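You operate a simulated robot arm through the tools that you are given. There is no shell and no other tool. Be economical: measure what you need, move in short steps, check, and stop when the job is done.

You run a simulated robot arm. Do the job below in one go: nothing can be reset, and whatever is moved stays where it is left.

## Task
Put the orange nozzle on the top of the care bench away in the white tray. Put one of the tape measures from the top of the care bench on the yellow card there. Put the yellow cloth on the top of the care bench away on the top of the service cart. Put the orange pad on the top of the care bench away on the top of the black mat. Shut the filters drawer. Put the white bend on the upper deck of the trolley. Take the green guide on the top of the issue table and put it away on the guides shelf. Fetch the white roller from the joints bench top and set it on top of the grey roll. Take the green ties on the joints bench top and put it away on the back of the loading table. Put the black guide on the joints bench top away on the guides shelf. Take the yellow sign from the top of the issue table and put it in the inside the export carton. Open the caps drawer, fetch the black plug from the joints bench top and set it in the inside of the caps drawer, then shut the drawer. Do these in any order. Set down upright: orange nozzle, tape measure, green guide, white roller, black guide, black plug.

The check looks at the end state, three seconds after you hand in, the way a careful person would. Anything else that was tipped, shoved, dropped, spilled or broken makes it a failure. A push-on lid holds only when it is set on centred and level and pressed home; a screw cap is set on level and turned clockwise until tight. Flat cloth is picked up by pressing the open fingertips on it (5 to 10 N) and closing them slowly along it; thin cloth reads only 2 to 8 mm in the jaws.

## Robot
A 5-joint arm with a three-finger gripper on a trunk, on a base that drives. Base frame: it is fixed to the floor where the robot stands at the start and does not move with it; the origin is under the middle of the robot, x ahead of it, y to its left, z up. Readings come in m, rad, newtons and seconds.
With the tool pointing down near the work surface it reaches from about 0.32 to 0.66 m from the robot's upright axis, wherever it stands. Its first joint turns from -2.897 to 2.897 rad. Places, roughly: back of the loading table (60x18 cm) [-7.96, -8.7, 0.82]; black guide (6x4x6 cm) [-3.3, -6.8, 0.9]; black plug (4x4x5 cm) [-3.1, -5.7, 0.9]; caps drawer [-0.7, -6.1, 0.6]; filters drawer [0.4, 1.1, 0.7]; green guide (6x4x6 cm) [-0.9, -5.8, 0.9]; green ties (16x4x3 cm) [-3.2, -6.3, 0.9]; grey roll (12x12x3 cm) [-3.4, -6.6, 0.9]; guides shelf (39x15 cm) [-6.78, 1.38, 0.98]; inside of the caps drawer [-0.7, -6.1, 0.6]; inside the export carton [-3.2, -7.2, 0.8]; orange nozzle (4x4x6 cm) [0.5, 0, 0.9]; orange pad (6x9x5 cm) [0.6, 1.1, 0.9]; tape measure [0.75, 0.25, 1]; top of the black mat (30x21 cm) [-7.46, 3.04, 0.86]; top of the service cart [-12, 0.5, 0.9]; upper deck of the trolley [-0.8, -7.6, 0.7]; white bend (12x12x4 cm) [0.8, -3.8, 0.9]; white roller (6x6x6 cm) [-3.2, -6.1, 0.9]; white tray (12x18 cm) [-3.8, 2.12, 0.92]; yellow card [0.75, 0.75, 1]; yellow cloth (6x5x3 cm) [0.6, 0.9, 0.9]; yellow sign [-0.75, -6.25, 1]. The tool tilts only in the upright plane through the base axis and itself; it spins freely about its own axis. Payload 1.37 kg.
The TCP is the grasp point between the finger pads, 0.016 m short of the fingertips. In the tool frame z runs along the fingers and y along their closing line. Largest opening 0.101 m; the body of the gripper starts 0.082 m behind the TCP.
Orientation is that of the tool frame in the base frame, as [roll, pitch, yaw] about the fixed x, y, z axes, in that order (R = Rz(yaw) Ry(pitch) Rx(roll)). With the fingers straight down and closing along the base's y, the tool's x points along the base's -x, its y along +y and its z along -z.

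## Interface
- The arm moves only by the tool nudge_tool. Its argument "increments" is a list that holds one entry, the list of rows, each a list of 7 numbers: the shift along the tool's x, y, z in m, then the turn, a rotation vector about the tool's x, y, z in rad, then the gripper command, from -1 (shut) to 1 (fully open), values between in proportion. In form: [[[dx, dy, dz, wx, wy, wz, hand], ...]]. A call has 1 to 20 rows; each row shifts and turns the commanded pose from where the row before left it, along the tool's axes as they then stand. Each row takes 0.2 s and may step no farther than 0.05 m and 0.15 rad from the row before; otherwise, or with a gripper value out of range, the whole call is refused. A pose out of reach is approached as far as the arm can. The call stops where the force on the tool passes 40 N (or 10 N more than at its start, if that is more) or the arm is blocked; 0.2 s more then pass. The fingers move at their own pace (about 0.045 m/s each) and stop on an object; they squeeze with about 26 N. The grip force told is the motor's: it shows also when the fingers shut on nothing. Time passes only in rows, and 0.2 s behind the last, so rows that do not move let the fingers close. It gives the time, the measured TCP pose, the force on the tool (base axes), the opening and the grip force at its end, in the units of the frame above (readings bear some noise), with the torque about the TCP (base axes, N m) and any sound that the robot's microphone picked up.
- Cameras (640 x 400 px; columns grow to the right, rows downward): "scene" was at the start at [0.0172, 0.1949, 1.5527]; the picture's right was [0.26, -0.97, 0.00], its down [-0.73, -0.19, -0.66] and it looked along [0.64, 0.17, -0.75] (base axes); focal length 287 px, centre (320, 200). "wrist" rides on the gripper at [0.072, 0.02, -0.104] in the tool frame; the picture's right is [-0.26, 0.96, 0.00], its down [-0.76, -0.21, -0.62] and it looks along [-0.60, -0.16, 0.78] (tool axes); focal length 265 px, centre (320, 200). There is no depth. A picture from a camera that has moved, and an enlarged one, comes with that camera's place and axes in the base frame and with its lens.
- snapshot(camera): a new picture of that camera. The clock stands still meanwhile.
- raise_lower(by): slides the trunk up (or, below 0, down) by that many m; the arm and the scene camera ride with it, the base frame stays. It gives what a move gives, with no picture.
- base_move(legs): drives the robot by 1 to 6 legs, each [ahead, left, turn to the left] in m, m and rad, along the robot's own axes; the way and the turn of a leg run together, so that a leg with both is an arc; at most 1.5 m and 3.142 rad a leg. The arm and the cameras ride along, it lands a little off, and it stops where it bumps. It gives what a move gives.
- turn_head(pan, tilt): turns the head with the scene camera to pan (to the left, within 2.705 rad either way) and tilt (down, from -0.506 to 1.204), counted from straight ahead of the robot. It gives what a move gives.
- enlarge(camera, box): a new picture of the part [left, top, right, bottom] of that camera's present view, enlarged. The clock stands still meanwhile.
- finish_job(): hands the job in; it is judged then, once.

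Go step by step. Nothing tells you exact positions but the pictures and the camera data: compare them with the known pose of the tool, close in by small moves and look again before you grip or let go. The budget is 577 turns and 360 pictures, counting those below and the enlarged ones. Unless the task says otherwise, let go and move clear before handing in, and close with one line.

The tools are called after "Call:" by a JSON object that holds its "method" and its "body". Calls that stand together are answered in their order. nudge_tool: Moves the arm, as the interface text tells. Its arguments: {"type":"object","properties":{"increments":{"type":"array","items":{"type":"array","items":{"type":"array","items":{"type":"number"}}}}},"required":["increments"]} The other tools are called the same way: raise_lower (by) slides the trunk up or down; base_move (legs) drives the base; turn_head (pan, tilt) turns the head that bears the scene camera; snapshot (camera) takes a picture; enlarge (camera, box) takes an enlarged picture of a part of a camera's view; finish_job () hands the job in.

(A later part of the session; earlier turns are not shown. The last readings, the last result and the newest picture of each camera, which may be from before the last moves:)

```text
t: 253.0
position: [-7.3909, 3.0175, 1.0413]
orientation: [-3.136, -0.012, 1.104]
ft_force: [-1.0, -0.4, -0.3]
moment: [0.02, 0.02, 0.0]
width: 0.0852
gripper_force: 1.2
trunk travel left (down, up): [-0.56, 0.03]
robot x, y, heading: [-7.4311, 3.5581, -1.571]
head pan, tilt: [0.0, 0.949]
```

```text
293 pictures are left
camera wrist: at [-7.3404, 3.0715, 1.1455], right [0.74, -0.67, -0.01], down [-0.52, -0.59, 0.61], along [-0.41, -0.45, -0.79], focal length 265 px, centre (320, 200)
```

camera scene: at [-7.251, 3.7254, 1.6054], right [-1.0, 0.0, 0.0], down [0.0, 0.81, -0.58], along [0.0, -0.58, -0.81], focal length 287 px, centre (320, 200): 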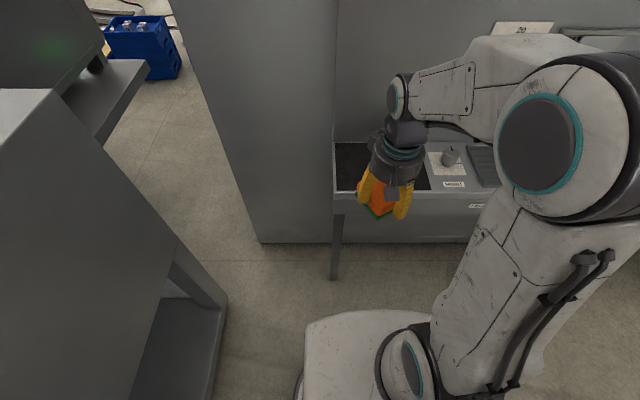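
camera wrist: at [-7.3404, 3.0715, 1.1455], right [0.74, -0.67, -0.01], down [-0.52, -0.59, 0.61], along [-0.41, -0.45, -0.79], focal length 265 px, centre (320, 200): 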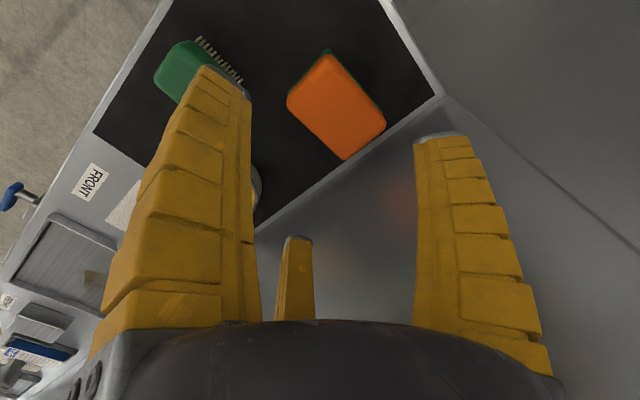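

The pad lies on the mat, clear of everything. Next I return to the care bench by the north aisle; I back off, face east and look.

Call:
{"method": "nudge_tool", "body": {"increments": [[[0, 0, -0.04, 0, 0, -0.1175, 1], [0, 0, -0.04, 0, 0, -0.1175, 1], [0, 0, 0, 0, 0, -0.1175, 1], [0, 0, 0, 0, 0, -0.1175, 1]]]}}

Call:
{"method": "base_move", "body": {"legs": [[-1.2, 0, 0], [0, 0, 1.57]]}}

Call:
{"method": "turn_head", "body": {"pan": 0, "tilt": 0.3}}

Call:
{"method": "snapshot", "body": {"camera": "scene"}}

```text
t: 254.0
position: [-7.3906, 3.0163, 1.1195]
orientation: [-3.141, -0.015, 1.579]
ft_force: [-0.1, -0.4, -0.2]
moment: [-0.01, 0.0, 0.01]
width: 0.1005
gripper_force: 0.1
trunk travel left (down, up): [-0.56, 0.03]
robot x, y, heading: [-7.4244, 3.5587, -1.575]
head pan, tilt: [0.0, 0.949]
```

```text
t: 264.1
position: [-6.9012, 4.8366, 1.1211]
orientation: [-3.139, -0.015, -3.107]
ft_force: [-0.1, 0.1, -0.1]
moment: [0.0, 0.0, 0.0]
width: 0.1004
gripper_force: 0.0
trunk travel left (down, up): [-0.56, 0.03]
robot x, y, heading: [-7.4421, 4.7857, 0.036]
head pan, tilt: [0.0, 0.949]
```

```text
t: 265.1
position: [-6.9004, 4.8385, 1.1203]
orientation: [-3.14, -0.013, -3.107]
ft_force: [0.4, 0.3, -0.1]
moment: [-0.03, 0.0, -0.03]
width: 0.1007
gripper_force: 0.1
trunk travel left (down, up): [-0.56, 0.03]
robot x, y, heading: [-7.4426, 4.7868, 0.031]
head pan, tilt: [0.0, 0.3]
```

```text
292 pictures are left
camera scene: at [-7.412, 4.9604, 1.6612], right [0.03, -1.0, 0.0], down [-0.3, -0.01, -0.95], along [0.95, 0.03, -0.3], focal length 287 px, centre (320, 200)
```

scene: 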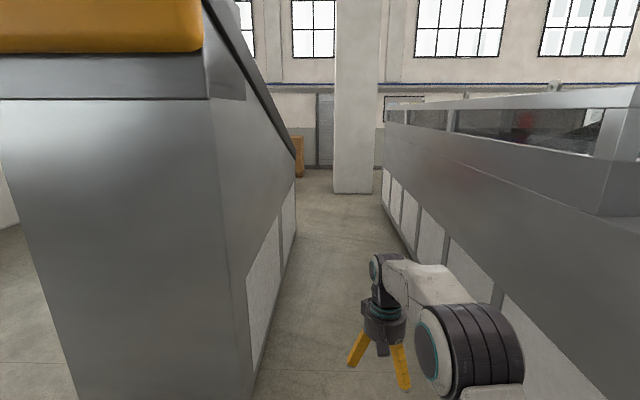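

The aisle at y≈4.7 is free, with a pillar at x≈-1.65, y 4.0–4.85 at its end. I drive through and pass the pillar on its north side.

Call:
{"method": "base_move", "body": {"legs": [[1.5, -0.08, -0.034], [1.5, 0, 0], [1.35, 0, 0]]}}

Call:
{"method": "snapshot", "body": {"camera": "scene"}}

```text
refused: leg 1 is longer than a leg can be; nothing moved
```

```text
291 pictures are left
camera scene: at [-7.412, 4.9604, 1.6612], right [0.03, -1.0, 0.0], down [-0.3, -0.01, -0.95], along [0.95, 0.03, -0.3], focal length 287 px, centre (320, 200)
```

scene: 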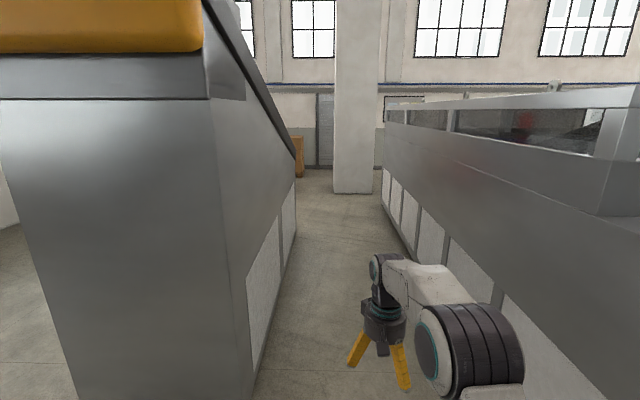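

The first leg was slightly too long; I repeat it shorter.

Call:
{"method": "base_move", "body": {"legs": [[1.45, -0.1, -0.034], [1.5, 0, 0], [1.4, 0, 0]]}}

Call:
{"method": "snapshot", "body": {"camera": "scene"}}

```text
t: 285.8
position: [-2.5671, 4.7724, 1.1194]
orientation: [-3.14, -0.015, -3.139]
ft_force: [0.2, -0.2, 0.5]
moment: [-0.04, 0.03, 0.0]
width: 0.1006
gripper_force: 0.0
trunk travel left (down, up): [-0.56, 0.03]
robot x, y, heading: [-3.1128, 4.7392, -0.004]
head pan, tilt: [0.0, 0.3]
```

```text
290 pictures are left
camera scene: at [-3.075, 4.9115, 1.6613], right [0.0, -1.0, 0.0], down [-0.3, 0.0, -0.96], along [0.96, 0.0, -0.3], focal length 287 px, centre (320, 200)
```

scene: 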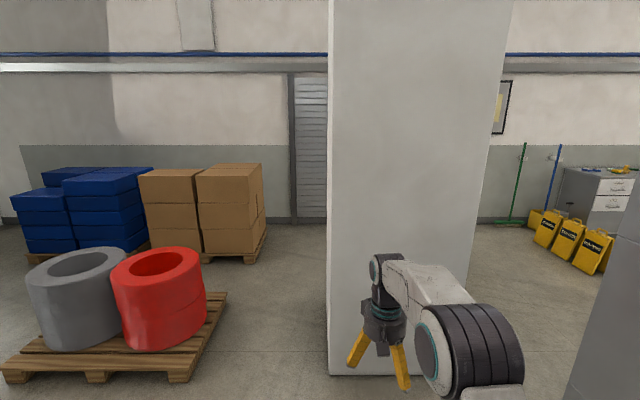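

There is a 0.9 m gap between pillar and pallet at y≈5.3. I pass there and turn south.

Call:
{"method": "base_move", "body": {"legs": [[0, 0.56, 0.004], [1.5, 0, 0], [1.4, 0, 0], [0, -1.3, 0], [0, -0.8, 0]]}}

Call:
{"method": "turn_head", "body": {"pan": -1.0, "tilt": 0.5}}

Call:
{"method": "snapshot", "body": {"camera": "scene"}}

```text
t: 312.9
position: [0.3465, 3.2341, 1.1216]
orientation: [3.141, -0.014, 3.137]
ft_force: [0.4, 0.3, 0.7]
moment: [0.03, 0.0, 0.0]
width: 0.1007
gripper_force: 0.0
trunk travel left (down, up): [-0.56, 0.03]
robot x, y, heading: [-0.1955, 3.2036, -0.007]
head pan, tilt: [0.0, 0.3]
```

```text
t: 314.1
position: [0.3468, 3.2344, 1.1209]
orientation: [-3.139, -0.015, 3.139]
ft_force: [0.3, -0.5, 0.6]
moment: [0.01, 0.01, 0.02]
width: 0.1006
gripper_force: 0.0
trunk travel left (down, up): [-0.56, 0.03]
robot x, y, heading: [-0.1943, 3.2017, -0.014]
head pan, tilt: [-1.0, 0.499]
```

```text
289 pictures are left
camera scene: at [-0.2046, 3.3006, 1.6429], right [-0.85, -0.53, 0.0], down [-0.26, 0.4, -0.88], along [0.47, -0.74, -0.48], focal length 287 px, centre (320, 200)
```

scene: 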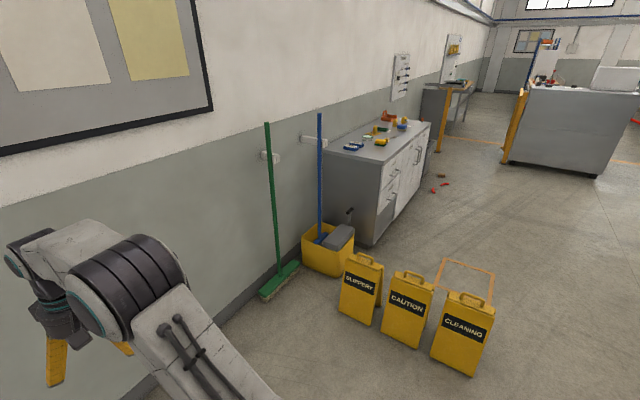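

The signs stand between x −0.45 and 0.3 at y≈2. I pass west of them and return to the care bench at the nozzle.

Call:
{"method": "base_move", "body": {"legs": [[-0.85, 0, 0], [0, -1.5, 0], [0, -1.5, 0], [1.0, -0.1, 0.01]]}}

Call:
{"method": "turn_head", "body": {"pan": 0, "tilt": 0.8}}

Call:
{"method": "snapshot", "body": {"camera": "scene"}}

Call:
{"method": "snapshot", "body": {"camera": "wrist"}}

```text
t: 337.9
position: [0.5069, 0.1116, 1.1212]
orientation: [-3.139, -0.017, -3.112]
ft_force: [0.1, -0.5, -0.6]
moment: [0.01, 0.02, 0.04]
width: 0.1006
gripper_force: 0.1
trunk travel left (down, up): [-0.56, 0.03]
robot x, y, heading: [-0.0363, 0.0602, 0.027]
head pan, tilt: [-1.0, 0.499]
```

```text
t: 339.1
position: [0.5072, 0.1104, 1.1208]
orientation: [-3.14, -0.012, -3.112]
ft_force: [-0.4, 0.2, -0.2]
moment: [0.01, -0.03, 0.0]
width: 0.1008
gripper_force: 0.1
trunk travel left (down, up): [-0.56, 0.03]
robot x, y, heading: [-0.0376, 0.0625, 0.023]
head pan, tilt: [0.0, 0.799]
```

```text
288 pictures are left
camera scene: at [-0.0171, 0.2364, 1.617], right [0.02, -1.0, 0.0], down [-0.72, -0.02, -0.7], along [0.7, 0.02, -0.72], focal length 287 px, centre (320, 200)
```

scene: 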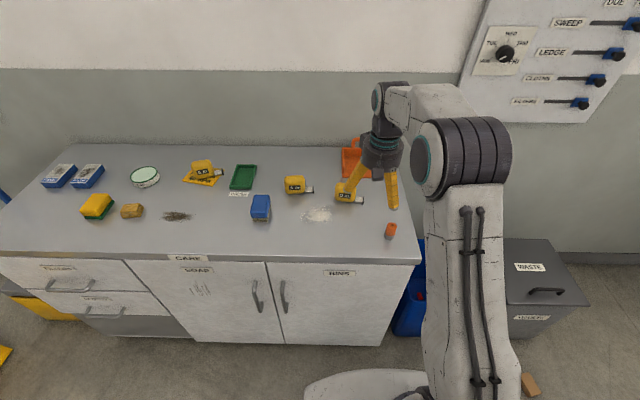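

```text
287 pictures are left
camera wrist: at [0.4355, 0.1277, 1.2253], right [0.24, 0.97, 0.0], down [0.77, -0.18, 0.61], along [0.59, -0.15, -0.79], focal length 265 px, centre (320, 200)
```

wrist: 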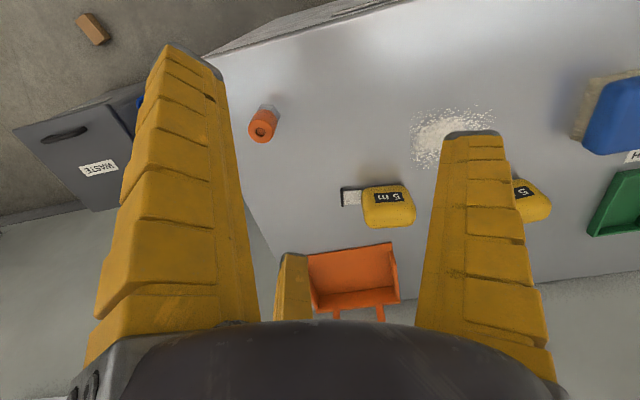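

The orange nozzle stands near (0.517, 0.043). I go above it and check again.

Call:
{"method": "nudge_tool", "body": {"increments": [[[-0.005, -0.034, 0.03, 0, 0, 0, 1], [-0.005, -0.034, 0.03, 0, 0, 0, 1], [0, 0, 0.04, 0, 0.013, 0, 1]]]}}

Call:
{"method": "snapshot", "body": {"camera": "wrist"}}

Call:
{"method": "enlarge", "body": {"camera": "scene", "box": [320, 150, 480, 250]}}

```text
t: 339.9
position: [0.5174, 0.0422, 1.02]
orientation: [3.138, -0.026, -3.112]
ft_force: [-0.6, 0.4, 0.9]
moment: [0.01, 0.06, -0.01]
width: 0.1006
gripper_force: 0.0
trunk travel left (down, up): [-0.56, 0.03]
robot x, y, heading: [-0.0356, 0.0586, 0.02]
head pan, tilt: [0.0, 0.799]
```

```text
286 pictures are left
camera wrist: at [0.4477, 0.0596, 1.1258], right [0.24, 0.97, -0.01], down [0.78, -0.19, 0.6], along [0.58, -0.15, -0.8], focal length 265 px, centre (320, 200)
```

wrist: 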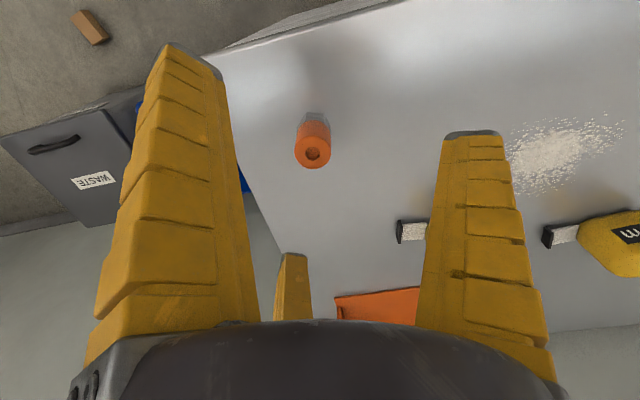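

```text
4.00 times, centred on (400, 200) of scene
camera zoom: at [-0.0165, 0.2366, 1.617], right [0.02, -1.0, 0.0], down [-0.72, -0.02, -0.7], along [0.7, 0.02, -0.72], focal length 1149 px, centre (0, 200)
```

zoom: 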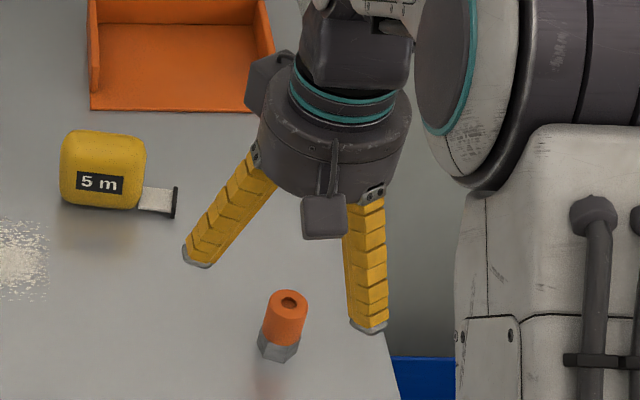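

The nozzle axis is at (0.525, 0.034). I correct, level the tool, descend and grip.

Call:
{"method": "nudge_tool", "body": {"increments": [[[-0.008, -0.008, 0.02, 0, -0.026, 0, 1], [0, 0, 0.035, 0, 0, 0, 1], [0, 0, 0.03, 0, 0, 0, 1], [0, 0, 0, 0, 0, 0, 0.4], [0, 0, 0, 0, 0, 0, -0.2], [0, 0, 0, 0, 0, 0, -0.6], [0, 0, 0, 0, 0, 0, -1], [0, 0, 0, 0, 0, 0, -1], [0, 0, 0, 0, 0, 0, -1]]]}}

Call:
{"method": "snapshot", "body": {"camera": "wrist"}}

```text
t: 341.9
position: [0.5238, 0.0343, 0.9358]
orientation: [-3.141, 0.002, -3.113]
ft_force: [1.4, -0.3, 4.0]
moment: [0.0, -0.02, 0.0]
width: 0.0275
gripper_force: 26.4
trunk travel left (down, up): [-0.56, 0.03]
robot x, y, heading: [-0.0369, 0.059, 0.024]
head pan, tilt: [0.0, 0.799]
```

```text
284 pictures are left
camera wrist: at [0.4515, 0.0515, 1.0398], right [0.24, 0.97, 0.0], down [0.76, -0.19, 0.62], along [0.61, -0.15, -0.78], focal length 265 px, centre (320, 200)
```

wrist: 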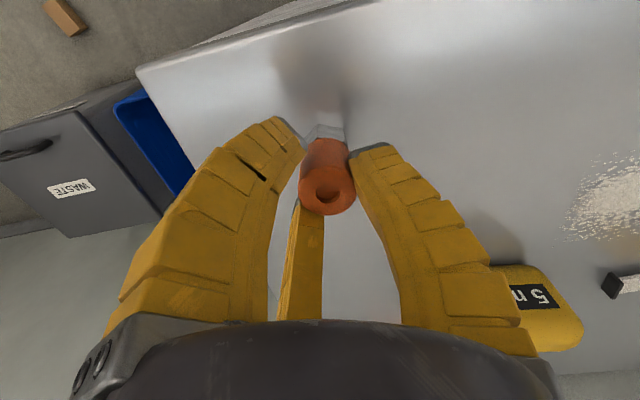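

Gripped (2.75 cm). I lift and drive to the tray on the conveyor front at (-3.8, 2.12), facing north.

Call:
{"method": "nudge_tool", "body": {"increments": [[[0, 0, -0.04, 0, 0, 0, -1], [0, 0, -0.045, 0, 0, 0, -1], [0.045, 0, -0.02, 0, 0, 0, -1], [0.045, 0, -0.02, 0, 0, 0, -1], [0.045, 0, -0.02, 0, 0, 0, -1]]]}}

Call:
{"method": "base_move", "body": {"legs": [[-0.4, 0, 0], [0, 0, 1.547], [1.4, 0, 0], [0, 1.5, 0], [0, 1.5, 0], [0, 0.35, 0]]}}

Call:
{"method": "turn_head", "body": {"pan": 0, "tilt": 0.75}}

Call:
{"method": "snapshot", "body": {"camera": "scene"}}

```text
t: 343.1
position: [0.3868, 0.0334, 1.08]
orientation: [-3.141, -0.002, -3.111]
ft_force: [-0.9, 0.2, -0.8]
moment: [0.0, -0.02, 0.0]
width: 0.0224
gripper_force: 26.2
trunk travel left (down, up): [-0.56, 0.03]
robot x, y, heading: [-0.0357, 0.0633, 0.026]
head pan, tilt: [0.0, 0.799]
```

```text
t: 371.7
position: [-3.722, 1.9077, 1.0804]
orientation: [-3.141, 0.0, -1.57]
ft_force: [0.2, 0.7, -1.0]
moment: [0.0, -0.03, -0.03]
width: 0.0213
gripper_force: 26.2
trunk travel left (down, up): [-0.56, 0.03]
robot x, y, heading: [-3.761, 1.4867, 1.57]
head pan, tilt: [0.0, 0.799]
```

```text
t: 372.4
position: [-3.7213, 1.9086, 1.0788]
orientation: [-3.141, 0.001, -1.572]
ft_force: [-0.1, 0.2, -0.5]
moment: [0.03, -0.01, 0.01]
width: 0.0214
gripper_force: 26.0
trunk travel left (down, up): [-0.56, 0.03]
robot x, y, heading: [-3.763, 1.4819, 1.565]
head pan, tilt: [0.0, 0.75]
```

```text
283 pictures are left
camera scene: at [-3.9348, 1.5086, 1.6209], right [1.0, -0.01, 0.0], down [0.0, -0.68, -0.73], along [0.0, 0.73, -0.68], focal length 287 px, centre (320, 200)
```

scene: 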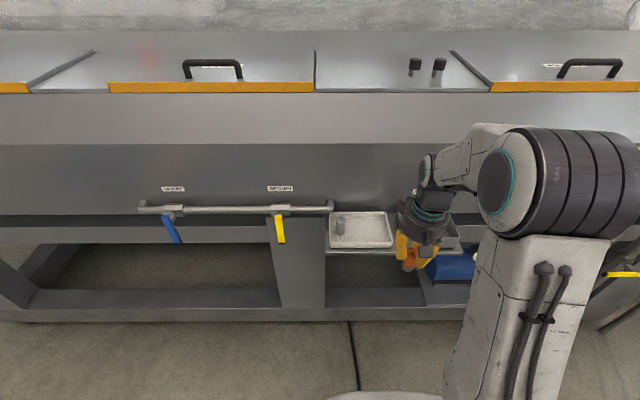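

The white tray is at x −3.90…−3.70, y≈2.11, with a grey piece in its left part. I check the nozzle in the grip and the tray closely.

Call:
{"method": "snapshot", "body": {"camera": "wrist"}}

Call:
{"method": "enlarge", "body": {"camera": "scene", "box": [300, 170, 460, 290]}}

```text
282 pictures are left
camera wrist: at [-3.7403, 1.8353, 1.1834], right [-0.96, 0.27, 0.0], down [0.21, 0.76, 0.62], along [0.16, 0.6, -0.78], focal length 265 px, centre (320, 200)
```

wrist: 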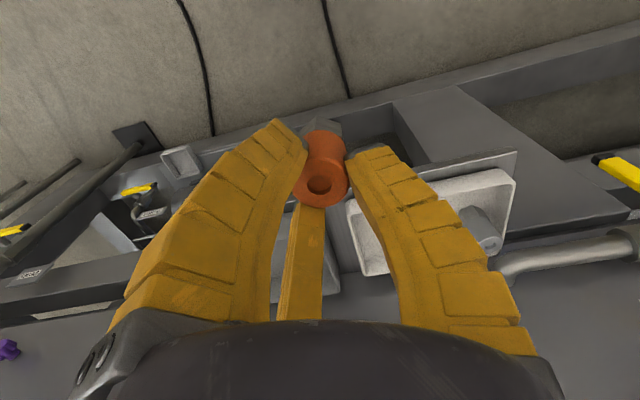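

```text
3.33 times, centred on (380, 230) of scene
camera zoom: at [-3.9348, 1.5086, 1.6209], right [1.0, -0.01, 0.0], down [0.0, -0.68, -0.73], along [0.0, 0.73, -0.68], focal length 958 px, centre (120, 100)
```

zoom: 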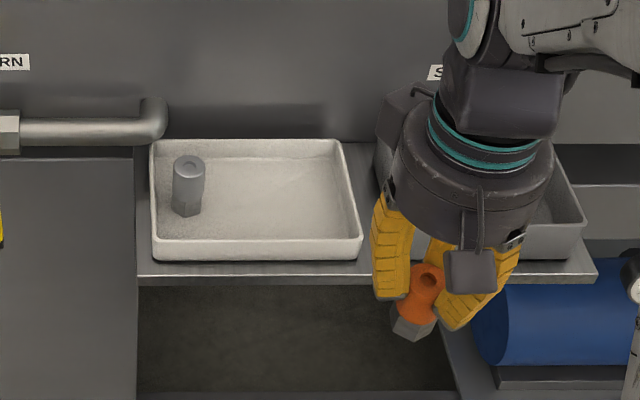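

The nozzle hangs upright. I move in, over the tray's free right half near (-3.765, 2.10), and look before lowering.

Call:
{"method": "base_move", "body": {"legs": [[0.08, 0, 0]]}}

Call:
{"method": "nudge_tool", "body": {"increments": [[[-0.04, 0.015, 0, 0, 0, 0, -1], [-0.04, 0.015, 0, 0, 0, 0, -1], [-0.036, 0.013, 0, 0, 0, 0, -1], [0, 0, 0.03, 0, 0, 0, -1]]]}}

Call:
{"method": "snapshot", "body": {"camera": "wrist"}}

Call:
{"method": "enlarge", "body": {"camera": "scene", "box": [300, 190, 460, 310]}}

```text
t: 373.4
position: [-3.7205, 1.9889, 1.0784]
orientation: [3.142, -0.004, -1.572]
ft_force: [0.4, -0.3, -1.0]
moment: [-0.03, 0.0, 0.01]
width: 0.0214
gripper_force: 26.7
trunk travel left (down, up): [-0.56, 0.03]
robot x, y, heading: [-3.7603, 1.5672, 1.564]
head pan, tilt: [0.0, 0.75]
```

```text
t: 374.4
position: [-3.7632, 2.1034, 1.0515]
orientation: [-3.14, 0.0, -1.572]
ft_force: [-0.6, 0.2, -0.4]
moment: [-0.02, 0.01, -0.02]
width: 0.0216
gripper_force: 26.0
trunk travel left (down, up): [-0.56, 0.03]
robot x, y, heading: [-3.7613, 1.5685, 1.566]
head pan, tilt: [0.0, 0.75]
```

```text
280 pictures are left
camera wrist: at [-3.784, 2.0318, 1.1553], right [-0.96, 0.27, 0.0], down [0.21, 0.76, 0.62], along [0.17, 0.6, -0.78], focal length 265 px, centre (320, 200)
```

wrist: 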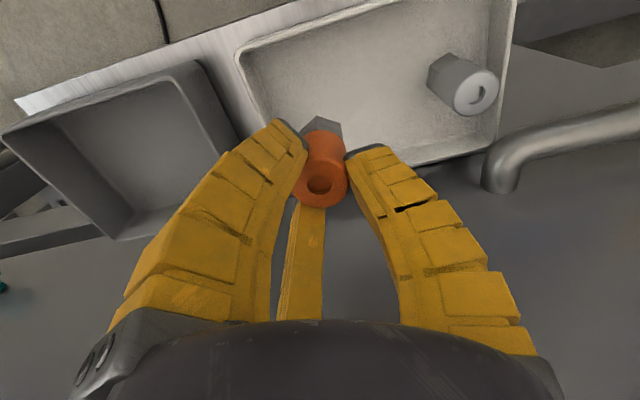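

```text
3.33 times, centred on (380, 250) of scene
camera zoom: at [-3.9342, 1.5888, 1.621], right [1.0, -0.01, 0.0], down [0.0, -0.68, -0.73], along [0.01, 0.73, -0.68], focal length 958 px, centre (120, 33)
```

zoom: 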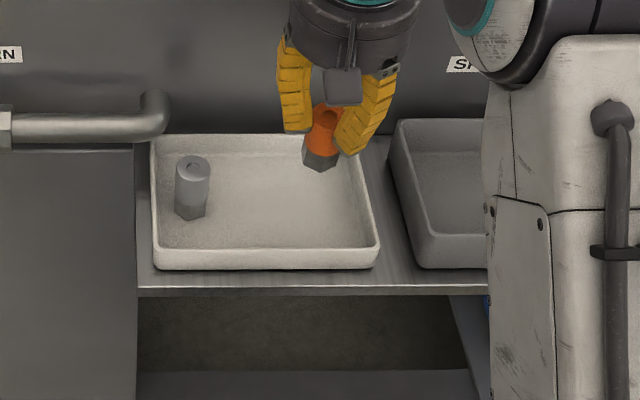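

The spot below is free tray floor. I lower to contact.

Call:
{"method": "nudge_tool", "body": {"increments": [[[0, 0, 0.035, 0, 0, 0, -1], [0, 0, 0.03, 0, 0, 0, -1], [0, 0, 0.01, 0, 0, 0, -1], [0, 0, 0.005, 0, 0, 0, -1], [0, 0, 0.005, 0, 0, 0, -1], [0, 0, 0, 0, 0, 0, -1]]]}}

Call:
{"method": "enlarge", "body": {"camera": "scene", "box": [300, 190, 460, 310]}}

```text
t: 375.8
position: [-3.7627, 2.1057, 0.966]
orientation: [-3.141, 0.005, -1.57]
ft_force: [-2.9, 5.1, 16.8]
moment: [0.11, 0.01, -0.02]
width: 0.0268
gripper_force: 26.4
trunk travel left (down, up): [-0.56, 0.03]
robot x, y, heading: [-3.7604, 1.5673, 1.565]
head pan, tilt: [0.0, 0.75]
```

```text
3.33 times, centred on (380, 250) of scene
camera zoom: at [-3.9349, 1.5879, 1.621], right [1.0, -0.01, 0.0], down [0.0, -0.68, -0.73], along [0.01, 0.73, -0.68], focal length 958 px, centre (120, 33)
```

zoom: 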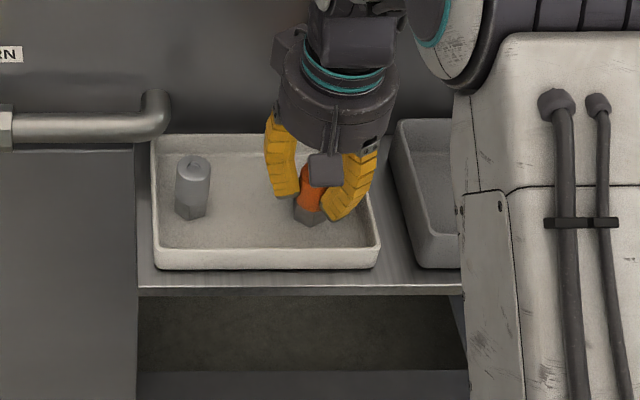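

It stands on the tray floor. I ease, open moderately and lift off.

Call:
{"method": "nudge_tool", "body": {"increments": [[[0, 0, -0.001, 0, 0, 0, -0.4], [0, 0, 0, 0, 0, 0, -0.2], [0, 0, 0, 0, 0, 0, 0], [0, 0, 0, 0, 0, 0, 0.1], [0, 0, 0, 0, 0, 0, 0.1], [0, 0, -0.03, 0, 0, 0, 0.1], [0, 0, -0.04, 0, 0, 0, 0.1], [0.02, 0, -0.04, 0, 0, 0, 1], [0.045, 0, 0, 0, 0, 0, 1], [0.045, 0, 0, 0, 0, 0, 1]]]}}

Call:
{"method": "enlarge", "body": {"camera": "scene", "box": [300, 190, 460, 310]}}

```text
t: 378.0
position: [-3.7632, 1.9917, 1.0755]
orientation: [3.142, 0.0, -1.575]
ft_force: [0.0, 0.4, 0.5]
moment: [0.03, -0.03, -0.02]
width: 0.1006
gripper_force: 0.2
trunk travel left (down, up): [-0.56, 0.03]
robot x, y, heading: [-3.7607, 1.564, 1.561]
head pan, tilt: [0.0, 0.75]
```

```text
3.33 times, centred on (380, 250) of scene
camera zoom: at [-3.9343, 1.5873, 1.621], right [1.0, -0.01, 0.0], down [0.0, -0.68, -0.73], along [0.01, 0.73, -0.68], focal length 958 px, centre (120, 33)
```

zoom: 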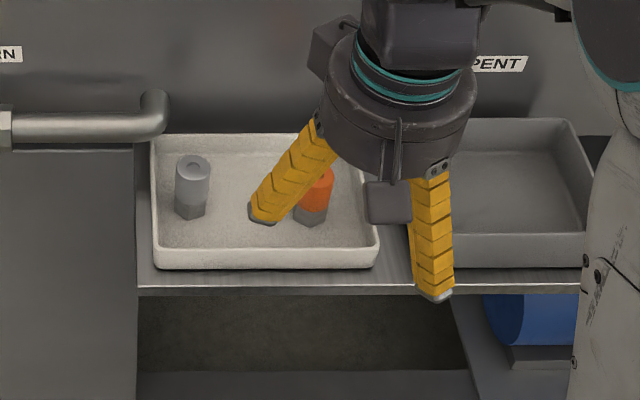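

The nozzle stands in the tray. Now back to the care bench for the yellow cloth.

Call:
{"method": "base_move", "body": {"legs": [[-0.15, 0, 0], [0, -1.5, 0], [0, -1.45, 0], [-0.55, 0, 0], [0, 0, -1.56], [0.75, 0, 0]]}}

Call:
{"method": "turn_head", "body": {"pan": 0, "tilt": 0.9}}

Call:
{"method": "snapshot", "body": {"camera": "scene"}}

Call:
{"method": "snapshot", "body": {"camera": "wrist"}}

```text
t: 403.5
position: [0.3864, 0.9398, 1.0763]
orientation: [3.141, 0.001, -3.093]
ft_force: [-0.2, -0.2, -1.0]
moment: [0.01, -0.01, 0.0]
width: 0.1007
gripper_force: 0.1
trunk travel left (down, up): [-0.56, 0.03]
robot x, y, heading: [-0.0443, 0.9159, 0.044]
head pan, tilt: [0.0, 0.75]
```

```text
t: 404.2
position: [0.385, 0.938, 1.0767]
orientation: [3.141, 0.0, -3.092]
ft_force: [0.8, -0.4, -0.1]
moment: [0.04, 0.0, -0.01]
width: 0.1007
gripper_force: 0.1
trunk travel left (down, up): [-0.56, 0.03]
robot x, y, heading: [-0.0411, 0.9165, 0.047]
head pan, tilt: [0.0, 0.901]
```

```text
276 pictures are left
camera scene: at [-0.0325, 1.0901, 1.6091], right [0.04, -1.0, 0.0], down [-0.78, -0.03, -0.62], along [0.62, 0.03, -0.78], focal length 287 px, centre (320, 200)
```

scene: 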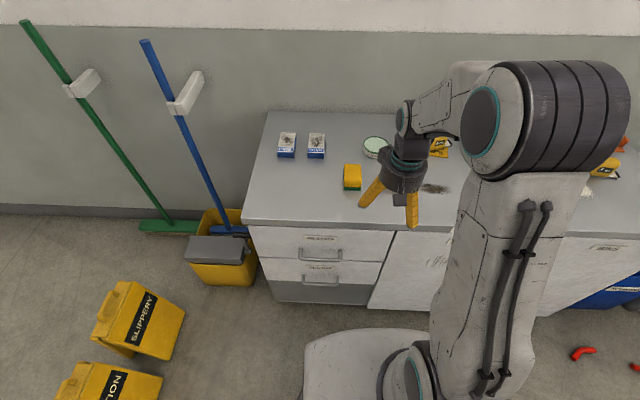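

```text
275 pictures are left
camera wrist: at [0.3129, 0.9549, 1.1797], right [0.22, 0.98, 0.0], down [0.77, -0.17, 0.62], along [0.61, -0.13, -0.78], focal length 265 px, centre (320, 200)
```

wrist: 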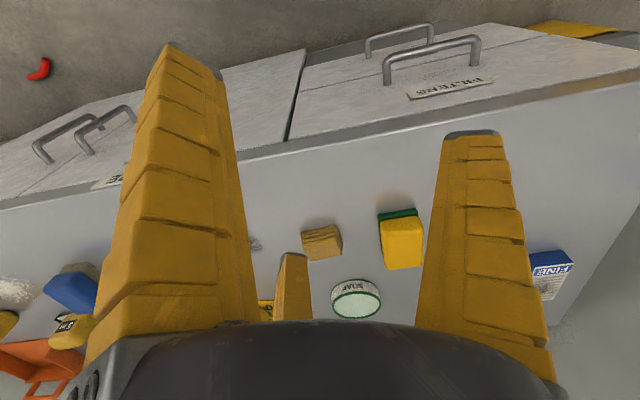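

The cloth (a folded block) is near (0.588, 0.898). I move in and take a look from above.

Call:
{"method": "base_move", "body": {"legs": [[0.12, 0, -0.045]]}}

Call:
{"method": "nudge_tool", "body": {"increments": [[[-0.04, -0.01, 0.03, 0, 0, 0, 1], [-0.04, -0.005, 0.03, 0, 0, 0, 1]]]}}

Call:
{"method": "snapshot", "body": {"camera": "wrist"}}

Call:
{"method": "enlarge", "body": {"camera": "scene", "box": [300, 120, 460, 220]}}

```text
t: 405.4
position: [0.5029, 0.9231, 1.0754]
orientation: [3.141, -0.001, -3.138]
ft_force: [0.7, 0.4, -0.6]
moment: [0.03, 0.05, -0.01]
width: 0.1005
gripper_force: 0.0
trunk travel left (down, up): [-0.56, 0.03]
robot x, y, heading: [0.0747, 0.9166, 0.003]
head pan, tilt: [0.0, 0.901]
```

```text
refused: row 1 steps farther than a row can; nothing moved
```

```text
274 pictures are left
camera wrist: at [0.4319, 0.9411, 1.1792], right [0.26, 0.97, 0.0], down [0.76, -0.2, 0.62], along [0.6, -0.16, -0.79], focal length 265 px, centre (320, 200)
```

wrist: 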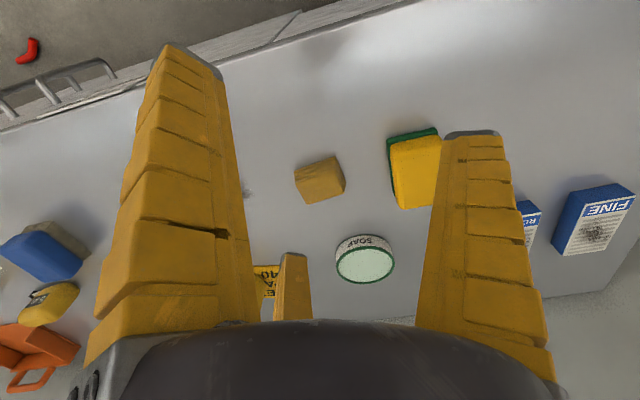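

```text
4.00 times, centred on (380, 170) of scene
camera zoom: at [0.0934, 1.0921, 1.609], right [0.0, -1.0, 0.0], down [-0.78, 0.0, -0.62], along [0.62, 0.0, -0.78], focal length 1149 px, centre (80, 320)
```

zoom: 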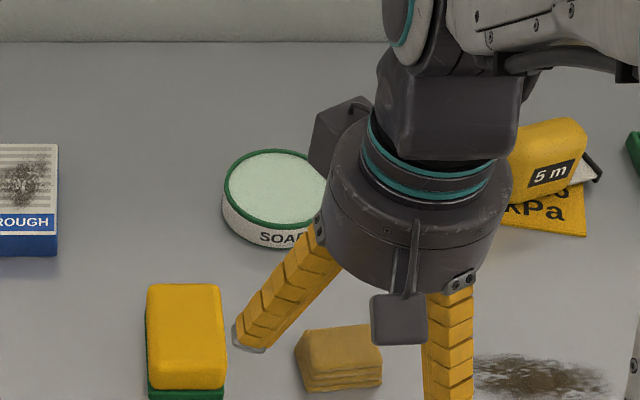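

The cloth centre is at (0.591, 0.901). I position the tool over it with lower rows.

Call:
{"method": "nudge_tool", "body": {"increments": [[[-0.044, -0.015, 0, 0, 0, 0, 1], [-0.044, -0.015, 0, 0, 0, 0, 1], [0, 0, 0.045, 0, 0, 0, 1], [0, 0, 0.045, 0, 0, 0, 1]]]}}

Call:
{"method": "snapshot", "body": {"camera": "wrist"}}

```text
t: 406.4
position: [0.5887, 0.8944, 0.9841]
orientation: [3.141, 0.0, -3.138]
ft_force: [0.2, 0.2, 0.0]
moment: [0.0, 0.02, -0.01]
width: 0.1006
gripper_force: 0.1
trunk travel left (down, up): [-0.56, 0.03]
robot x, y, heading: [0.0747, 0.9166, -0.005]
head pan, tilt: [0.0, 0.901]
```

```text
272 pictures are left
camera wrist: at [0.5174, 0.913, 1.0883], right [0.26, 0.97, 0.0], down [0.76, -0.2, 0.62], along [0.6, -0.16, -0.78], focal length 265 px, centre (320, 200)
```

wrist: 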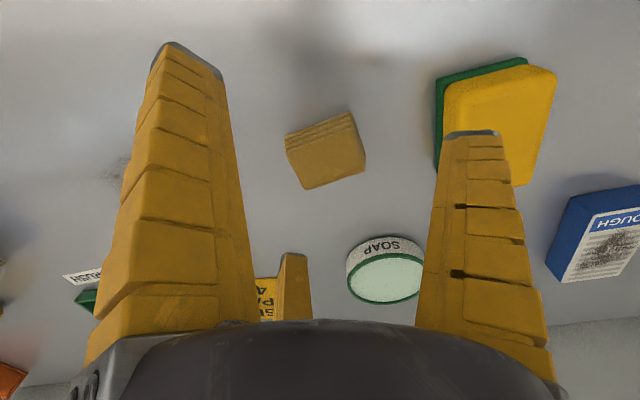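

The single prong would come close to the yellow pad when fully open, so I descend with the jaw at 7 cm and shift 1 cm further in x.

Call:
{"method": "nudge_tool", "body": {"increments": [[[-0.013, -0.004, 0, 0, 0, 0, 0.4], [0, 0, 0, 0, 0, 0, 0.4], [0, 0, 0, 0, 0, 0, 0.4], [0, 0, 0.03, 0, 0, 0, 0.4]]]}}

Call:
{"method": "snapshot", "body": {"camera": "wrist"}}

```text
t: 407.4
position: [0.6038, 0.8888, 0.9553]
orientation: [3.14, 0.002, -3.138]
ft_force: [0.7, 0.1, 0.9]
moment: [-0.02, 0.0, -0.02]
width: 0.0732
gripper_force: 1.9
trunk travel left (down, up): [-0.56, 0.03]
robot x, y, heading: [0.0723, 0.9186, -0.001]
head pan, tilt: [0.0, 0.901]
```

```text
271 pictures are left
camera wrist: at [0.5322, 0.9077, 1.0585], right [0.26, 0.97, 0.0], down [0.76, -0.2, 0.62], along [0.6, -0.16, -0.78], focal length 265 px, centre (320, 200)
```

wrist: 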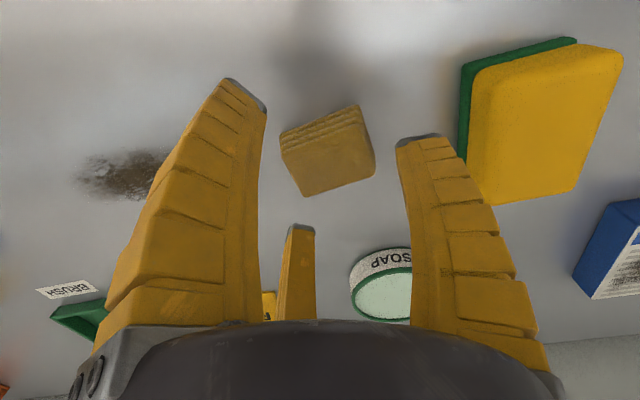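

Well centred. Down to the bench and close slowly.

Call:
{"method": "nudge_tool", "body": {"increments": [[[0, 0.002, 0.025, 0, 0, 0, 0.4], [0, 0, 0.013, 0, 0, 0, 0.4], [0, 0, 0, 0, 0, 0, 0.1], [0, 0, 0, 0, 0, 0, -0.3], [0, 0, 0, 0, 0, 0, -0.6], [0, 0, 0, 0, 0, 0, -1], [0, 0, 0, 0, 0, 0, -1], [0, 0, -0.02, 0, 0, 0, -1], [0, 0, -0.04, 0, 0, 0, -1]]]}}

Call:
{"method": "snapshot", "body": {"camera": "wrist"}}

```text
t: 409.0
position: [0.6114, 0.8914, 0.9246]
orientation: [-3.138, 0.031, -3.14]
ft_force: [1.9, 6.9, 13.5]
moment: [0.41, 0.17, -0.01]
width: 0.0319
gripper_force: 11.4
trunk travel left (down, up): [-0.56, 0.03]
robot x, y, heading: [0.0735, 0.9172, -0.002]
head pan, tilt: [0.0, 0.901]
stopped in row 7: the force on the tool passed its limit at 41 N (the readings are from after the stop); the commanded pose is now the measured one
```

```text
270 pictures are left
camera wrist: at [0.5369, 0.9108, 1.0267], right [0.26, 0.96, 0.01], down [0.74, -0.2, 0.64], along [0.62, -0.17, -0.77], focal length 265 px, centre (320, 200)
```

wrist: 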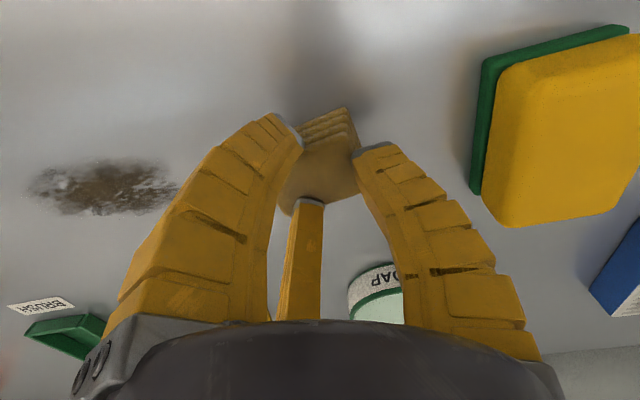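

The prongs squeezed against the bench while closing; they now hold the cloth. I ease up slightly, level and finish closing.

Call:
{"method": "nudge_tool", "body": {"increments": [[[0, 0, -0.002, 0, 0.015, 0, -0.6], [0, 0, -0.002, 0, 0.015, 0, -1], [0, 0, 0, 0, 0, 0, -1], [0, 0, 0, 0, 0, 0, -1], [0, 0, -0.02, 0, 0, 0, -1], [0, 0, -0.04, 0, 0, 0, -1]]]}}

Call:
{"method": "snapshot", "body": {"camera": "wrist"}}

```text
t: 410.4
position: [0.6091, 0.8916, 0.9857]
orientation: [3.141, -0.011, -3.138]
ft_force: [0.2, 0.1, 1.3]
moment: [-0.04, -0.01, 0.02]
width: 0.0001
gripper_force: 26.0
trunk travel left (down, up): [-0.56, 0.03]
robot x, y, heading: [0.0751, 0.9147, -0.0]
head pan, tilt: [0.0, 0.901]
```

```text
269 pictures are left
camera wrist: at [0.538, 0.9107, 1.0904], right [0.26, 0.96, 0.0], down [0.76, -0.21, 0.61], along [0.59, -0.16, -0.79], focal length 265 px, centre (320, 200)
```

wrist: 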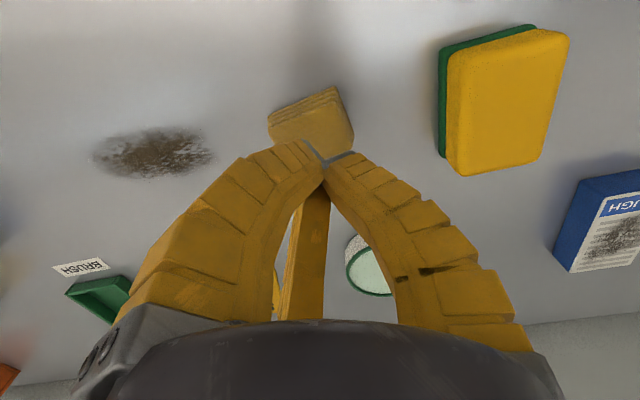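

The cloth slipped out. I open, rise and step back to see it clearly.

Call:
{"method": "nudge_tool", "body": {"increments": [[[0, 0, -0.04, 0, -0.011, 0, 1], [0.045, 0, 0, 0, 0, 0, 1], [0.045, 0, 0, 0, 0, 0, 1], [0, 0, 0, 0, 0, 0, 1]]]}}

Call:
{"method": "enlarge", "body": {"camera": "wrist", "box": [240, 100, 440, 250]}}

```text
t: 411.4
position: [0.5194, 0.8921, 1.0282]
orientation: [-3.141, 0.003, -3.141]
ft_force: [0.6, -1.0, 0.3]
moment: [-0.02, 0.04, -0.02]
width: 0.1007
gripper_force: 0.1
trunk travel left (down, up): [-0.56, 0.03]
robot x, y, heading: [0.0767, 0.9156, -0.001]
head pan, tilt: [0.0, 0.901]
```

```text
2.67 times, centred on (340, 175) of wrist
camera zoom: at [0.4475, 0.9102, 1.1319], right [0.26, 0.96, 0.0], down [0.76, -0.21, 0.62], along [0.6, -0.16, -0.78], focal length 708 px, centre (267, 267)
```

zoom: 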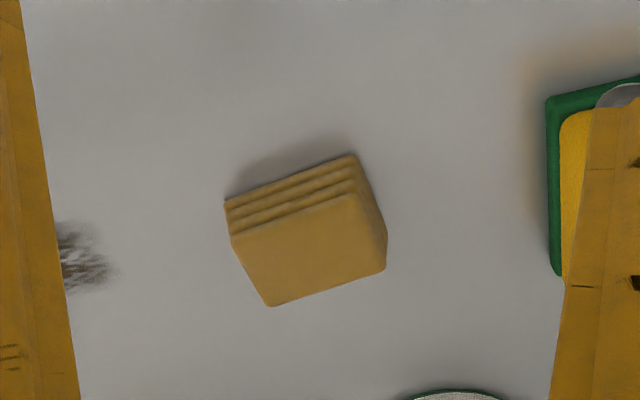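

The cloth is ~5×6 cm, longer along y, at (0.601, 0.885). As with the tape, I turn the jaws to close along x (aligned to it) and grip at z≈0.924.

Call:
{"method": "nudge_tool", "body": {"increments": [[[-0.037, -0.004, 0, 0, 0, 0.0, 0.45], [-0.037, -0.004, 0, 0, 0, 0.08, 0.45], [0, 0, 0, 0, 0, 0.15, 0.45], [0, 0, 0, 0, 0, 0.15, 0.45], [0, 0, 0, 0, 0, 0.15, 0.45], [0, 0, 0, 0, 0, 0.15, 0.45], [0, 0, 0, 0, 0, 0.15, 0.45], [0, 0, 0, 0, 0, 0.15, 0.45], [0, 0, 0, 0, 0, 0.15, 0.45], [0, 0, 0, 0, 0, 0.15, 0.45], [0, 0, 0, 0, 0, 0.15, 0.45], [0, 0, 0.045, 0, 0, 0, 0.45]]]}}

Call:
{"method": "snapshot", "body": {"camera": "wrist"}}

```text
t: 414.0
position: [0.5953, 0.8795, 0.9802]
orientation: [3.14, 0.001, 1.709]
ft_force: [-0.3, 0.3, 0.2]
moment: [0.03, 0.01, -0.02]
width: 0.0759
gripper_force: 1.6
trunk travel left (down, up): [-0.56, 0.03]
robot x, y, heading: [0.0737, 0.9156, -0.0]
head pan, tilt: [0.0, 0.901]
```

```text
267 pictures are left
camera wrist: at [0.6054, 0.9528, 1.0837], right [0.99, -0.13, 0.0], down [-0.1, -0.78, 0.62], along [-0.08, -0.62, -0.78], focal length 265 px, centre (320, 200)
```

wrist: 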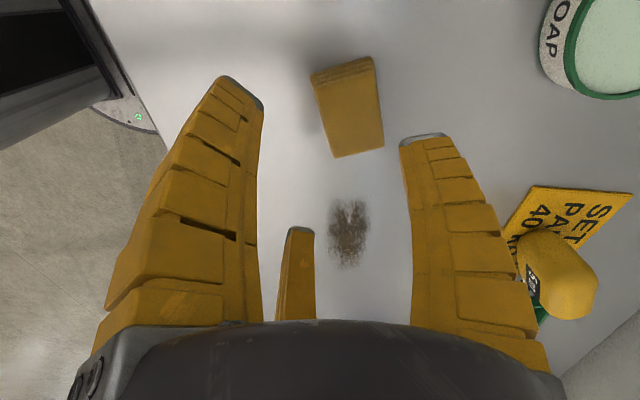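

Aligned. Small correction (+1 cm x, +0.7 cm y), then down to z≈0.924 and close.

Call:
{"method": "nudge_tool", "body": {"increments": [[[0.006, 0.011, 0.02, 0, 0, 0, 0.45], [0, 0, 0.02, 0, 0, 0, 0.45], [0, 0, 0.015, 0, 0, 0, 0.45], [0, 0, 0, 0, 0, 0, 0.2], [0, 0, 0, 0, 0, 0, 0], [0, 0, 0, 0, 0, 0, -0.2], [0, 0, 0, 0, 0, 0, -0.4], [0, 0, 0, 0, 0, 0, -0.6], [0, 0, 0, 0, 0, 0, -0.8], [0, 0, 0, 0, 0, 0, -1], [0, 0, 0, 0, 0, 0, -1]]]}}

Call:
{"method": "snapshot", "body": {"camera": "wrist"}}

```text
t: 416.4
position: [0.6046, 0.8887, 0.9264]
orientation: [3.139, 0.0, 1.715]
ft_force: [-0.5, 0.7, 0.7]
moment: [0.0, -0.02, -0.04]
width: 0.0
gripper_force: 25.8
trunk travel left (down, up): [-0.56, 0.03]
robot x, y, heading: [0.0714, 0.9113, -0.003]
head pan, tilt: [0.0, 0.901]
```

```text
266 pictures are left
camera wrist: at [0.6144, 0.9627, 1.0298], right [0.99, -0.12, 0.0], down [-0.1, -0.78, 0.62], along [-0.08, -0.62, -0.78], focal length 265 px, centre (320, 200)
```

wrist: 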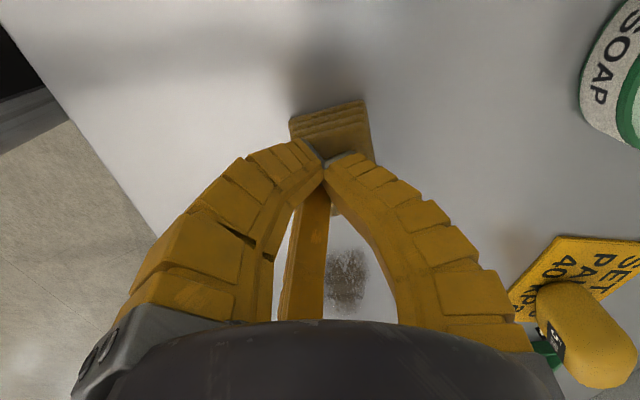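

The fingers shut above the cloth: so the bench top is at z≈0.88 and the cloth's top ≈0.91, centre (0.616, 0.884). I reopen at this height and check.

Call:
{"method": "nudge_tool", "body": {"increments": [[[0, 0, -0.03, 0, 0, 0, 0.2], [0, 0.004, 0, 0, 0, 0, 0.45], [0, 0, 0, 0, 0, 0, 0.45], [0, 0, 0, 0, 0, 0, 0.45]]]}}

Call:
{"method": "snapshot", "body": {"camera": "wrist"}}

```text
t: 417.4
position: [0.61, 0.89, 0.955]
orientation: [3.141, -0.001, 1.714]
ft_force: [0.1, 0.3, -0.4]
moment: [0.03, 0.0, -0.02]
width: 0.0759
gripper_force: 1.7
trunk travel left (down, up): [-0.56, 0.03]
robot x, y, heading: [0.0768, 0.9196, -0.004]
head pan, tilt: [0.0, 0.901]
```

```text
265 pictures are left
camera wrist: at [0.6196, 0.9637, 1.0604], right [0.99, -0.12, 0.0], down [-0.1, -0.78, 0.62], along [-0.08, -0.62, -0.78], focal length 265 px, centre (320, 200)
```

wrist: 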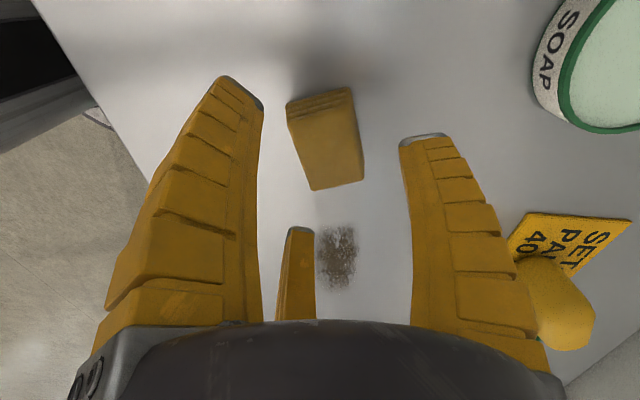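

The cloth is at (0.615, 0.886). I fine-tune, descend to z≈0.903 and close slowly.

Call:
{"method": "nudge_tool", "body": {"increments": [[[-0.0055, -0.004, 0.025, 0, 0, 0, 0.45], [0, 0, 0.015, 0, 0, 0, 0.45], [0, 0, 0.01, 0, 0, 0, 0.45], [0, 0, 0, 0, 0, 0, 0.2], [0, 0, 0, 0, 0, 0, 0], [0, 0, 0, 0, 0, 0, -0.2], [0, 0, 0, 0, 0, 0, -0.4], [0, 0, 0, 0, 0, 0, -0.6], [0, 0, 0, 0, 0, 0, -0.8], [0, 0, 0, 0, 0, 0, -1], [0, 0, 0, 0, 0, 0, -1]]]}}

Call:
{"method": "snapshot", "body": {"camera": "wrist"}}

```text
t: 419.8
position: [0.6053, 0.8848, 0.9067]
orientation: [3.14, 0.001, 1.713]
ft_force: [1.0, -0.6, 2.7]
moment: [-0.03, -0.07, 0.05]
width: 0.055
gripper_force: 26.4
trunk travel left (down, up): [-0.56, 0.03]
robot x, y, heading: [0.0732, 0.9161, 0.0]
head pan, tilt: [0.0, 0.901]
```

```text
264 pictures are left
camera wrist: at [0.6153, 0.9589, 1.0108], right [0.99, -0.12, 0.0], down [-0.1, -0.78, 0.62], along [-0.08, -0.62, -0.78], focal length 265 px, centre (320, 200)
```

wrist: 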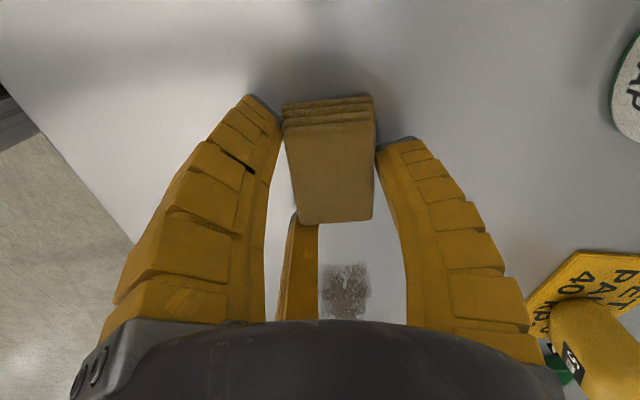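

Now it is held at 5.5 cm. I lift and verify.

Call:
{"method": "nudge_tool", "body": {"increments": [[[0, 0, -0.03, 0, 0, 0, -1], [0, 0, -0.04, 0, 0, 0, -1], [0, 0, -0.04, 0, 0, 0, -1], [0, 0, -0.04, 0, 0, 0, -1]]]}}

Call:
{"method": "snapshot", "body": {"camera": "wrist"}}

```text
t: 420.8
position: [0.6067, 0.884, 1.059]
orientation: [-3.141, 0.0, 1.712]
ft_force: [0.4, -0.7, -0.2]
moment: [0.0, 0.02, 0.0]
width: 0.0544
gripper_force: 25.8
trunk travel left (down, up): [-0.56, 0.03]
robot x, y, heading: [0.0758, 0.9156, -0.001]
head pan, tilt: [0.0, 0.901]
```

```text
263 pictures are left
camera wrist: at [0.6157, 0.9577, 1.1619], right [0.99, -0.13, 0.0], down [-0.1, -0.78, 0.62], along [-0.08, -0.62, -0.78], focal length 265 px, centre (320, 200)
```

wrist: 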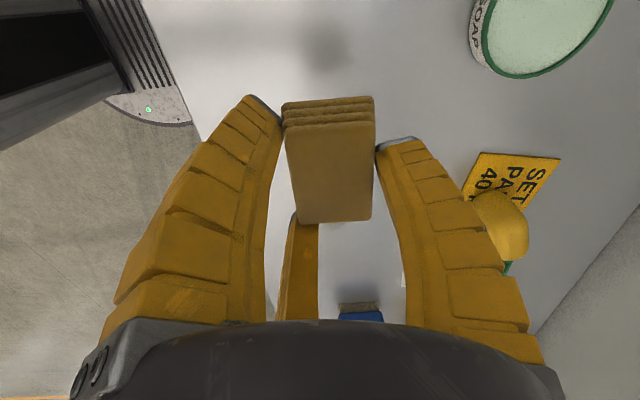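

Held firmly. I retract the arm and drive the southern way west to the service cart.

Call:
{"method": "nudge_tool", "body": {"increments": [[[0, -0.045, -0.02, 0, 0, 0, -1], [0, -0.045, -0.02, 0, 0, 0, -1], [0, -0.045, -0.01, 0, 0, 0, -1]]]}}

Call:
{"method": "base_move", "body": {"legs": [[-0.4, 0, 0], [0, 0, 3.14], [1.3, 0, 0], [0, 1.0, 0], [0, 0.8, 0]]}}

Call:
{"method": "turn_head", "body": {"pan": 0.1, "tilt": 0.4}}

Call:
{"method": "snapshot", "body": {"camera": "scene"}}

```text
t: 421.6
position: [0.4701, 0.8654, 1.1083]
orientation: [3.139, 0.0, 1.714]
ft_force: [-1.5, 0.3, -0.2]
moment: [-0.01, -0.01, 0.02]
width: 0.0543
gripper_force: 25.9
trunk travel left (down, up): [-0.56, 0.03]
robot x, y, heading: [0.0745, 0.9151, -0.005]
head pan, tilt: [0.0, 0.901]
```

```text
t: 446.2
position: [-2.0154, -0.8416, 1.1065]
orientation: [3.14, 0.0, -1.427]
ft_force: [-0.6, -0.1, -1.0]
moment: [0.01, 0.02, -0.03]
width: 0.0509
gripper_force: 26.3
trunk travel left (down, up): [-0.56, 0.03]
robot x, y, heading: [-1.6147, -0.8906, 3.142]
head pan, tilt: [0.0, 0.901]
```

```text
t: 447.2
position: [-2.0155, -0.8404, 1.107]
orientation: [3.14, 0.002, -1.427]
ft_force: [0.2, 0.4, 0.0]
moment: [-0.01, 0.02, -0.01]
width: 0.051
gripper_force: 26.3
trunk travel left (down, up): [-0.56, 0.03]
robot x, y, heading: [-1.6252, -0.8922, 3.138]
head pan, tilt: [0.099, 0.4]
```

```text
262 pictures are left
camera scene: at [-1.649, -1.0769, 1.652], right [-0.1, 1.0, 0.0], down [0.39, 0.04, -0.92], along [-0.92, -0.09, -0.39], focal length 287 px, centre (320, 200)
```

scene: 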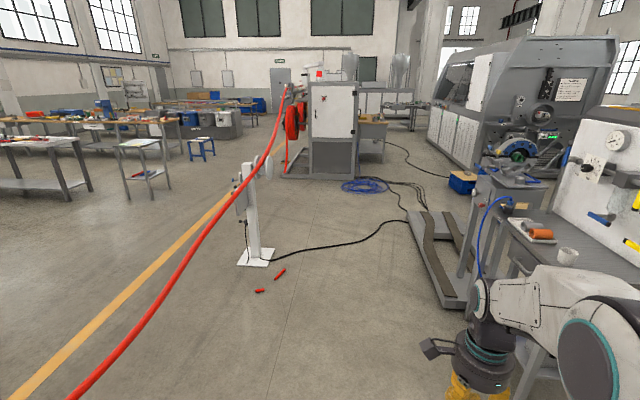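

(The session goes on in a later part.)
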